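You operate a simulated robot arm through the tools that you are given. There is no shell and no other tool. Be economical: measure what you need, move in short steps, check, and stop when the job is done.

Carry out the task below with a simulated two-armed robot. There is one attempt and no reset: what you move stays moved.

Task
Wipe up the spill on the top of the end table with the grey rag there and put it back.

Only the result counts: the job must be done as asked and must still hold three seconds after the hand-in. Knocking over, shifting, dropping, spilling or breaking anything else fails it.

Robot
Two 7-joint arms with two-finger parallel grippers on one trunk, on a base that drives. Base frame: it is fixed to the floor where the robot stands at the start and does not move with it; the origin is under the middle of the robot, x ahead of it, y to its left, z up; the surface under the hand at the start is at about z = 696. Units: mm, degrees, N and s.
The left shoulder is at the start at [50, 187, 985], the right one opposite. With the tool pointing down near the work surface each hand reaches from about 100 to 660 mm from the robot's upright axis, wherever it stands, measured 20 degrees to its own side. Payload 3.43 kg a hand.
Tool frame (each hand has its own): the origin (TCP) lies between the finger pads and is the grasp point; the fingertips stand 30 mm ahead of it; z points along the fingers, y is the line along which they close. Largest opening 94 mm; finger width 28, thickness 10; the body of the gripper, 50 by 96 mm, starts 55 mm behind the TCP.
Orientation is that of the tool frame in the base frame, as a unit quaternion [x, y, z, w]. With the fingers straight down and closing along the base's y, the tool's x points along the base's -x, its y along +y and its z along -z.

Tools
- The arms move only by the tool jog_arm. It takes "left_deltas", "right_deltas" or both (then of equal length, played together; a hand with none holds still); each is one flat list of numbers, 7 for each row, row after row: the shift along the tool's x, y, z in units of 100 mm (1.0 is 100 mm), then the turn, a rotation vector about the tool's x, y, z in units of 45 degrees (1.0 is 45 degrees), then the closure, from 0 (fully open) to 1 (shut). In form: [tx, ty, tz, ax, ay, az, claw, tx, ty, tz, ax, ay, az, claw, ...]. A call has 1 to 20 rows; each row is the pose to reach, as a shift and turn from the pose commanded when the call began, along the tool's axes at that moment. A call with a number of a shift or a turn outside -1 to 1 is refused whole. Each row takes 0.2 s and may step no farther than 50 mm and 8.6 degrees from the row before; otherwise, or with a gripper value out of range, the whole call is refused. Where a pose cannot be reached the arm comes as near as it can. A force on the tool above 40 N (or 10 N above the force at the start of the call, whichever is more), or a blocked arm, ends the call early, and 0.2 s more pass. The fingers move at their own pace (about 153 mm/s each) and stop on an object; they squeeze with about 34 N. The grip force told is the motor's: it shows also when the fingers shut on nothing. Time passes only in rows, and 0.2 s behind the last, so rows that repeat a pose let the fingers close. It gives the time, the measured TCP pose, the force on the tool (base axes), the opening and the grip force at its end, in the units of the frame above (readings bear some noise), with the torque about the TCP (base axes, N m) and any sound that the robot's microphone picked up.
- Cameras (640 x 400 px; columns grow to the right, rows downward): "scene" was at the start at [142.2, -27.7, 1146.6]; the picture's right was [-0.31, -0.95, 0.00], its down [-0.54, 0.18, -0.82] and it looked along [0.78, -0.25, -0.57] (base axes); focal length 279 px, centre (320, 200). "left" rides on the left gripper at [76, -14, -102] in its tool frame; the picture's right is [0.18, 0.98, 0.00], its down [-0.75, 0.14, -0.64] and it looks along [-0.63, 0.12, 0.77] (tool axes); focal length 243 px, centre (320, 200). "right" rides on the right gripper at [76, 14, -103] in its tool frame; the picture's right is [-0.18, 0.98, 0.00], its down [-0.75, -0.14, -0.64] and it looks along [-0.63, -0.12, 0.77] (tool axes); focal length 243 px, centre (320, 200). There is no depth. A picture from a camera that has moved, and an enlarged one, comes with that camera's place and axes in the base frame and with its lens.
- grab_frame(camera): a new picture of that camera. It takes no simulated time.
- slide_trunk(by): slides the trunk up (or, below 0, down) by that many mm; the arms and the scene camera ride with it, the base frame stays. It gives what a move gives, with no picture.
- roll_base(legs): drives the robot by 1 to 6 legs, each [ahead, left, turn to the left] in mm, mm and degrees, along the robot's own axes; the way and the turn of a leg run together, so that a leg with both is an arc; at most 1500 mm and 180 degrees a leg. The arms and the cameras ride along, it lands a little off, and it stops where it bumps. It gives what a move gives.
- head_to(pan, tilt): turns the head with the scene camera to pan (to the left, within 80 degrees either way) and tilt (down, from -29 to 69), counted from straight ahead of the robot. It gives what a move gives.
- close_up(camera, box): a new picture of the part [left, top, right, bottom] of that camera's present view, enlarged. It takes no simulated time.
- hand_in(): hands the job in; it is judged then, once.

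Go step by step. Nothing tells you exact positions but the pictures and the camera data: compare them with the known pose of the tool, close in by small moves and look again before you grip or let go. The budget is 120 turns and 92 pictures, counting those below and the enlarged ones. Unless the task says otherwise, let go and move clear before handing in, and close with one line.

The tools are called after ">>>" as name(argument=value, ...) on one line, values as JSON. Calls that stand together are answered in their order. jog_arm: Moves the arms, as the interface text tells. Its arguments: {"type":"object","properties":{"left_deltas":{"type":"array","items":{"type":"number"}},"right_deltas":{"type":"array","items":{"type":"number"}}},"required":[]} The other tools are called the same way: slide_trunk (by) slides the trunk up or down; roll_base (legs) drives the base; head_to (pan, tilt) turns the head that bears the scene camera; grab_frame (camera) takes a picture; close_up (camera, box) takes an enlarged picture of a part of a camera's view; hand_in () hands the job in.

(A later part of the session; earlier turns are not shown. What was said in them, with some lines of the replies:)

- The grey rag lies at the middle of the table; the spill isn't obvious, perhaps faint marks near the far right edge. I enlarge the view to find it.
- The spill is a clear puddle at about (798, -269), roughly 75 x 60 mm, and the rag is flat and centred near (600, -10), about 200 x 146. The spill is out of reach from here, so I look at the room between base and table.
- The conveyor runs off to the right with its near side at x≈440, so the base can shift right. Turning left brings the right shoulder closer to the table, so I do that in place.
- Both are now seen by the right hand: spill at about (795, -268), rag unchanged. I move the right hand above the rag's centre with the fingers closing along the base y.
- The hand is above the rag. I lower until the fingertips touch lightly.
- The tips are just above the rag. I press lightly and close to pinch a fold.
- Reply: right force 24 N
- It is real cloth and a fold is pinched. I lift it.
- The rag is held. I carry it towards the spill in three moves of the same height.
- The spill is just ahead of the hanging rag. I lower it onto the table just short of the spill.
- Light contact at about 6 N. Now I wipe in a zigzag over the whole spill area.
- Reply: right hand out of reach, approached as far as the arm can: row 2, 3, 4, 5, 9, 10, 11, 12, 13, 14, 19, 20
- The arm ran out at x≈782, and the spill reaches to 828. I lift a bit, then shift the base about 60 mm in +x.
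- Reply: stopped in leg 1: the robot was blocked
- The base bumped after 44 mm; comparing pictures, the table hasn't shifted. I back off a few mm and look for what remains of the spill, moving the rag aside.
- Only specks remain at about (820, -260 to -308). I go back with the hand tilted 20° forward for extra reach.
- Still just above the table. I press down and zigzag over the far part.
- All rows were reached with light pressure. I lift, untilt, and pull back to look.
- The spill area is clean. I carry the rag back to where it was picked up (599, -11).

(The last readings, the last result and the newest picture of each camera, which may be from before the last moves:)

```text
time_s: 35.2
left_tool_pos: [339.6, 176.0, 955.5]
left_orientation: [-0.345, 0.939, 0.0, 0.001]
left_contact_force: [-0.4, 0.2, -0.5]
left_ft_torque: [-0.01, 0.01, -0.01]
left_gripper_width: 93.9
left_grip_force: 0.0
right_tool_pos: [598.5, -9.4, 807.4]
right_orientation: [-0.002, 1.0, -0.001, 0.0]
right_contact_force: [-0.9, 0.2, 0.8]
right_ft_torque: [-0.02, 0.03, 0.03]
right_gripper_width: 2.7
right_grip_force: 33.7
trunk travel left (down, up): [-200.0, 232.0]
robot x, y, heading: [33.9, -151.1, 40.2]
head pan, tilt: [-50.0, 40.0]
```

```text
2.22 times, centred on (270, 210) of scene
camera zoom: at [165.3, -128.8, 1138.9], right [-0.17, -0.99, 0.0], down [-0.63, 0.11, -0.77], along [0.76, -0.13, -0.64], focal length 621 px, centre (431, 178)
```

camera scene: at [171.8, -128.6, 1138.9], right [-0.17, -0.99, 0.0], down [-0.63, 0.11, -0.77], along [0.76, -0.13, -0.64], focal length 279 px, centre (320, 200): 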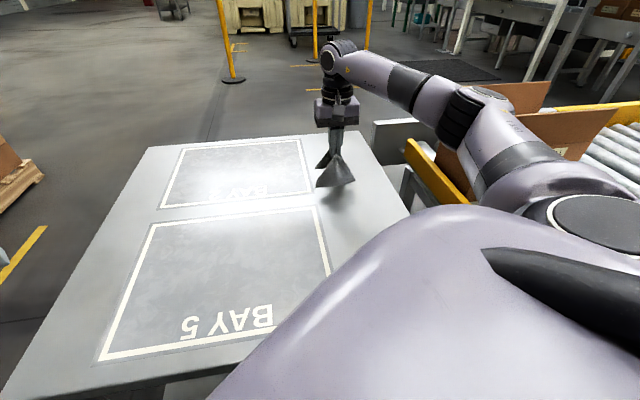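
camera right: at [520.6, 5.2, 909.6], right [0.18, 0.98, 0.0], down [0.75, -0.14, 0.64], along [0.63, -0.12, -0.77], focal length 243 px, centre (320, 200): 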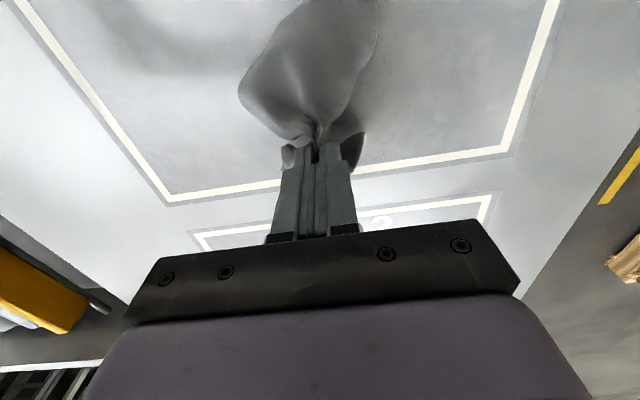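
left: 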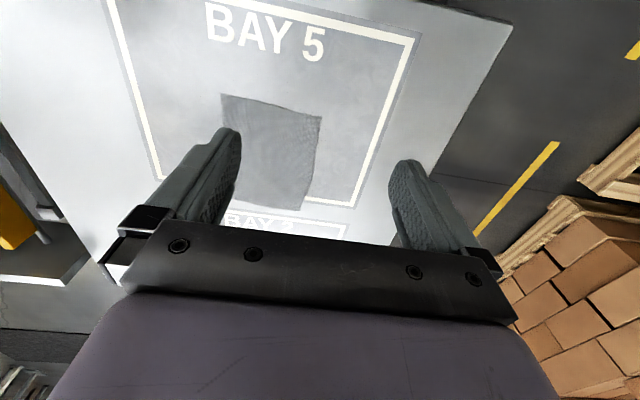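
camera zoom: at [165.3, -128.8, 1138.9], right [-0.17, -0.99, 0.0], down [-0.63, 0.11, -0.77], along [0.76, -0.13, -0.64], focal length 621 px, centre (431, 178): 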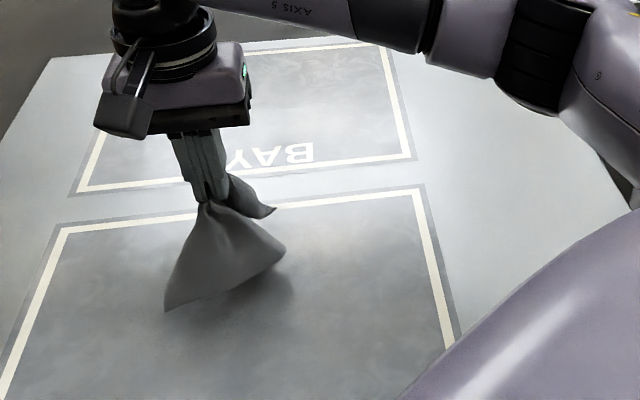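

Above the original place. I lower, press lightly, and open while pressed so that the fold spreads again.

>>> jog_arm(right_deltas=[0, 0, 0.25, 0, 0, 0, 1, 0, 0, 0.5, 0, 0, 0, 1, 0, 0, 0.65, 0, 0, 0, 1, 0, 0, 0.75, 0, 0, 0, 1, 0, 0, 0.8, 0, 0, 0, 1, 0, 0, 0.81, 0, 0, 0, 0.9, 0, 0, 0.81, 0, 0, 0, 0.75, 0, 0, 0.81, 0, 0, 0, 0.6, 0, 0, 0.81, 0, 0, 0, 0.45, 0, 0, 0.81, 0, 0, 0, 0.3])

>>> grab_frame(camera="right")

>>> close_up(camera="scene", box=[140, 120, 400, 300])

```text
time_s: 37.4
left_tool_pos: [339.5, 176.1, 955.1]
left_orientation: [-0.345, 0.939, -0.001, 0.001]
left_contact_force: [-0.4, 0.4, 0.5]
left_ft_torque: [0.02, -0.02, -0.02]
left_gripper_width: 94.2
left_grip_force: 0.0
right_tool_pos: [596.6, -9.2, 728.8]
right_orientation: [-0.003, 1.0, 0.001, 0.001]
right_contact_force: [0.1, 3.7, 20.6]
right_ft_torque: [-0.24, -0.02, 0.04]
right_gripper_width: 63.1
right_grip_force: 0.0
trunk travel left (down, up): [-200.0, 232.0]
robot x, y, heading: [35.9, -152.1, 40.2]
head pan, tilt: [-50.0, 40.0]
```

```text
58 pictures are left
camera right: at [519.2, 5.1, 830.3], right [0.18, 0.98, 0.0], down [0.75, -0.14, 0.64], along [0.63, -0.11, -0.76], focal length 243 px, centre (320, 200)
```

right: 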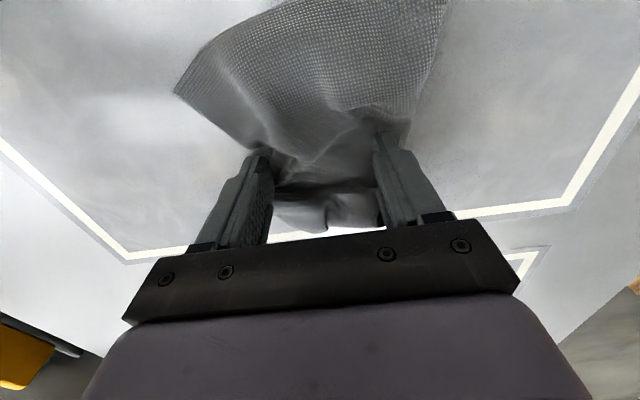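

```text
2.22 times, centred on (270, 210) of scene
camera zoom: at [163.8, -128.9, 1139.2], right [-0.17, -0.99, 0.0], down [-0.63, 0.11, -0.77], along [0.76, -0.13, -0.64], focal length 621 px, centre (431, 178)
```

zoom: 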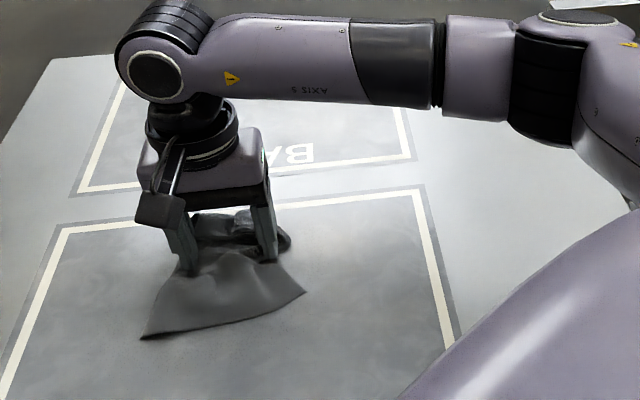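

It spreads well. I open fully and lift straight up to see how it lies.

>>> jog_arm(right_deltas=[0, 0, 0, 0, 0, 0, 0.15, 0, 0, 0, 0, 0, 0, 0, 0, 0, -0.1, 0, 0, 0, 0, 0, 0, -0.4, 0, 0, 0, 0, 0, 0, -0.8, 0, 0, 0, 0])

>>> jog_arm(right_deltas=[0.2, -0.3, -0.3, 0, 0, 0, 0, 0.4, -0.6, -0.6, 0, 0, 0, 0, 0.5, -0.9, -0.8, 0, 0, 0, 0])

>>> grab_frame(camera="right")

>>> close_up(camera="scene", box=[140, 120, 400, 300])

```text
time_s: 38.6
left_tool_pos: [340.8, 176.6, 955.3]
left_orientation: [-0.344, 0.939, 0.0, 0.0]
left_contact_force: [-0.2, -0.2, 0.5]
left_ft_torque: [0.0, 0.0, 0.01]
left_gripper_width: 93.7
left_grip_force: 0.1
right_tool_pos: [597.3, -9.0, 805.2]
right_orientation: [-0.002, 1.0, -0.001, 0.0]
right_contact_force: [0.6, -0.3, -0.3]
right_ft_torque: [-0.04, -0.01, -0.02]
right_gripper_width: 94.2
right_grip_force: 0.0
trunk travel left (down, up): [-200.0, 232.0]
robot x, y, heading: [38.1, -153.2, 40.5]
head pan, tilt: [-50.0, 40.0]
```

```text
time_s: 39.4
left_tool_pos: [340.4, 175.9, 955.6]
left_orientation: [-0.344, 0.939, 0.001, 0.0]
left_contact_force: [-0.5, 0.5, 0.1]
left_ft_torque: [0.02, 0.0, -0.03]
left_gripper_width: 93.8
left_grip_force: 0.1
right_tool_pos: [546.2, -99.0, 885.2]
right_orientation: [-0.003, 1.0, -0.002, 0.0]
right_contact_force: [0.5, -0.2, 0.2]
right_ft_torque: [0.0, 0.01, 0.0]
right_gripper_width: 94.2
right_grip_force: 0.0
trunk travel left (down, up): [-200.0, 232.0]
robot x, y, heading: [35.8, -151.4, 40.2]
head pan, tilt: [-50.0, 40.0]
```

```text
56 pictures are left
camera right: at [469.7, -84.9, 988.0], right [0.18, 0.98, 0.0], down [0.75, -0.14, 0.64], along [0.63, -0.12, -0.77], focal length 243 px, centre (320, 200)
```

right: 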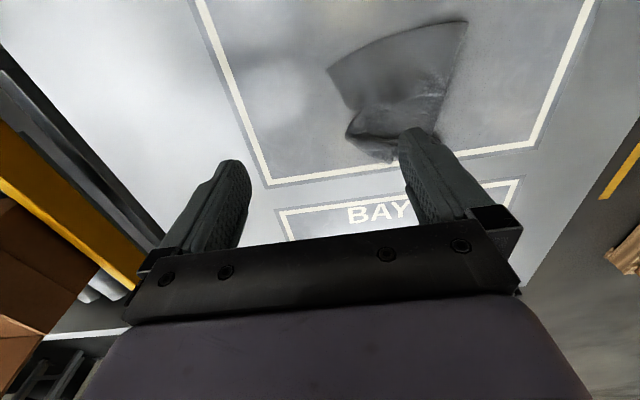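

```text
2.22 times, centred on (270, 210) of scene
camera zoom: at [165.3, -128.9, 1138.9], right [-0.17, -0.99, 0.0], down [-0.63, 0.11, -0.77], along [0.76, -0.13, -0.64], focal length 621 px, centre (431, 178)
```

zoom: 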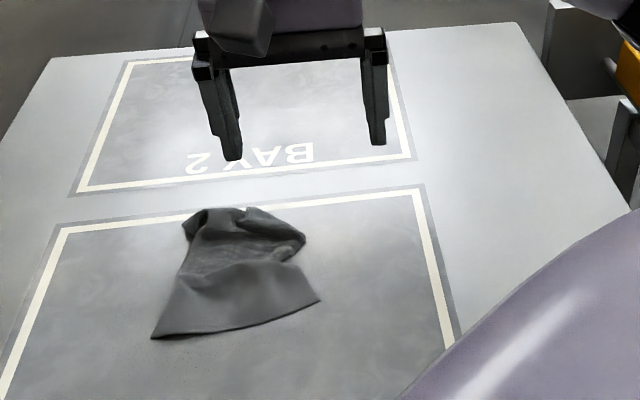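

The rag lies back at its place, centred about (590, -15) versus the original (600, -10). I check the spill area once more.

>>> close_up(camera="scene", box=[280, 115, 400, 190])

>>> jog_arm(right_deltas=[0, -0.3, -0.1, 0, 0, 0, 0, 0, -0.6, -0.2, 0, 0, 0, 0, 0, -0.95, -0.3, 0, 0, 0, 0])

>>> grab_frame(camera="right")

>>> grab_frame(camera="scene")

```text
5.33 times, centred on (340, 152) of scene
camera zoom: at [165.3, -128.9, 1138.9], right [-0.17, -0.99, 0.0], down [-0.63, 0.11, -0.77], along [0.76, -0.13, -0.64], focal length 1490 px, centre (213, 453)
```

zoom: 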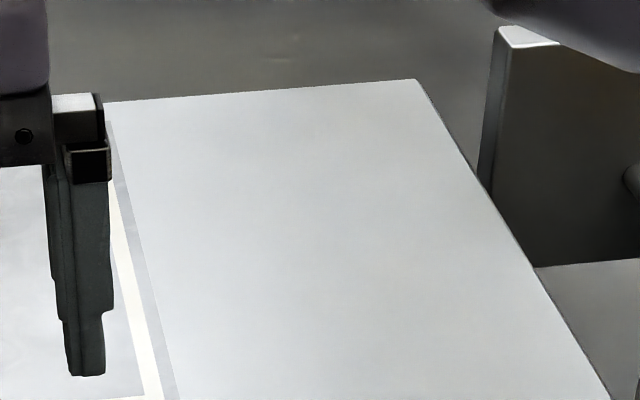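

```text
time_s: 40.2
left_tool_pos: [341.3, 176.0, 954.5]
left_orientation: [-0.345, 0.939, 0.0, 0.0]
left_contact_force: [0.8, -0.7, -0.7]
left_ft_torque: [0.01, 0.0, 0.01]
left_gripper_width: 94.0
left_grip_force: 0.1
right_tool_pos: [547.2, -195.1, 917.4]
right_orientation: [-0.003, 1.0, 0.0, -0.001]
right_contact_force: [0.5, 0.8, 0.1]
right_ft_torque: [0.01, 0.02, 0.0]
right_gripper_width: 94.0
right_grip_force: 0.0
trunk travel left (down, up): [-200.0, 232.0]
robot x, y, heading: [40.1, -151.9, 40.4]
head pan, tilt: [-50.0, 40.0]
```

```text
53 pictures are left
camera right: at [470.1, -180.7, 1019.3], right [0.18, 0.98, 0.0], down [0.75, -0.14, 0.64], along [0.63, -0.12, -0.77], focal length 243 px, centre (320, 200)
```

right: 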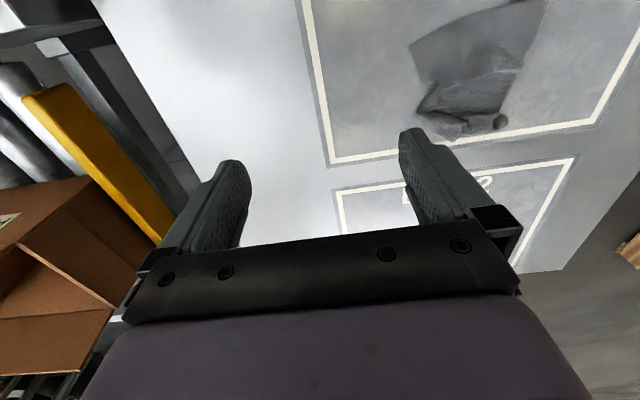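

```text
52 pictures are left
camera scene: at [165.3, -128.9, 1138.9], right [-0.17, -0.99, 0.0], down [-0.63, 0.11, -0.77], along [0.76, -0.13, -0.64], focal length 279 px, centre (320, 200)
```

scene: 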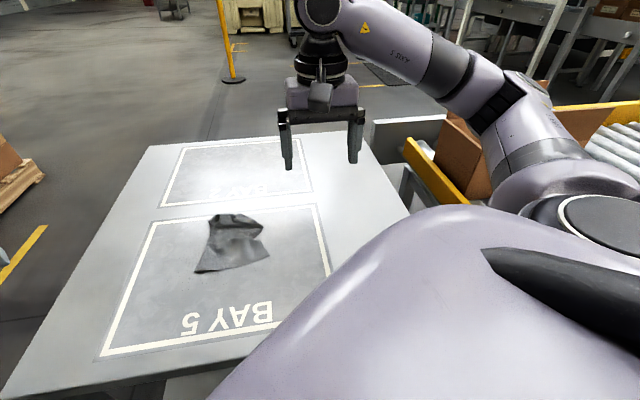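

The table is clean, the rag lies back at its place in Bay 5, and both hands are clear. I hand in.

>>> hand_in()

```text
The job is handed in.
```

The spill is wiped up, and the rag is back in its Bay 5 spot, within about 15 mm of where it was. Its far half lies a little rumpled instead of flat. The base bumped something, probably the table, while I was reaching for the far side of the spill, but the pictures show the table did not shift.
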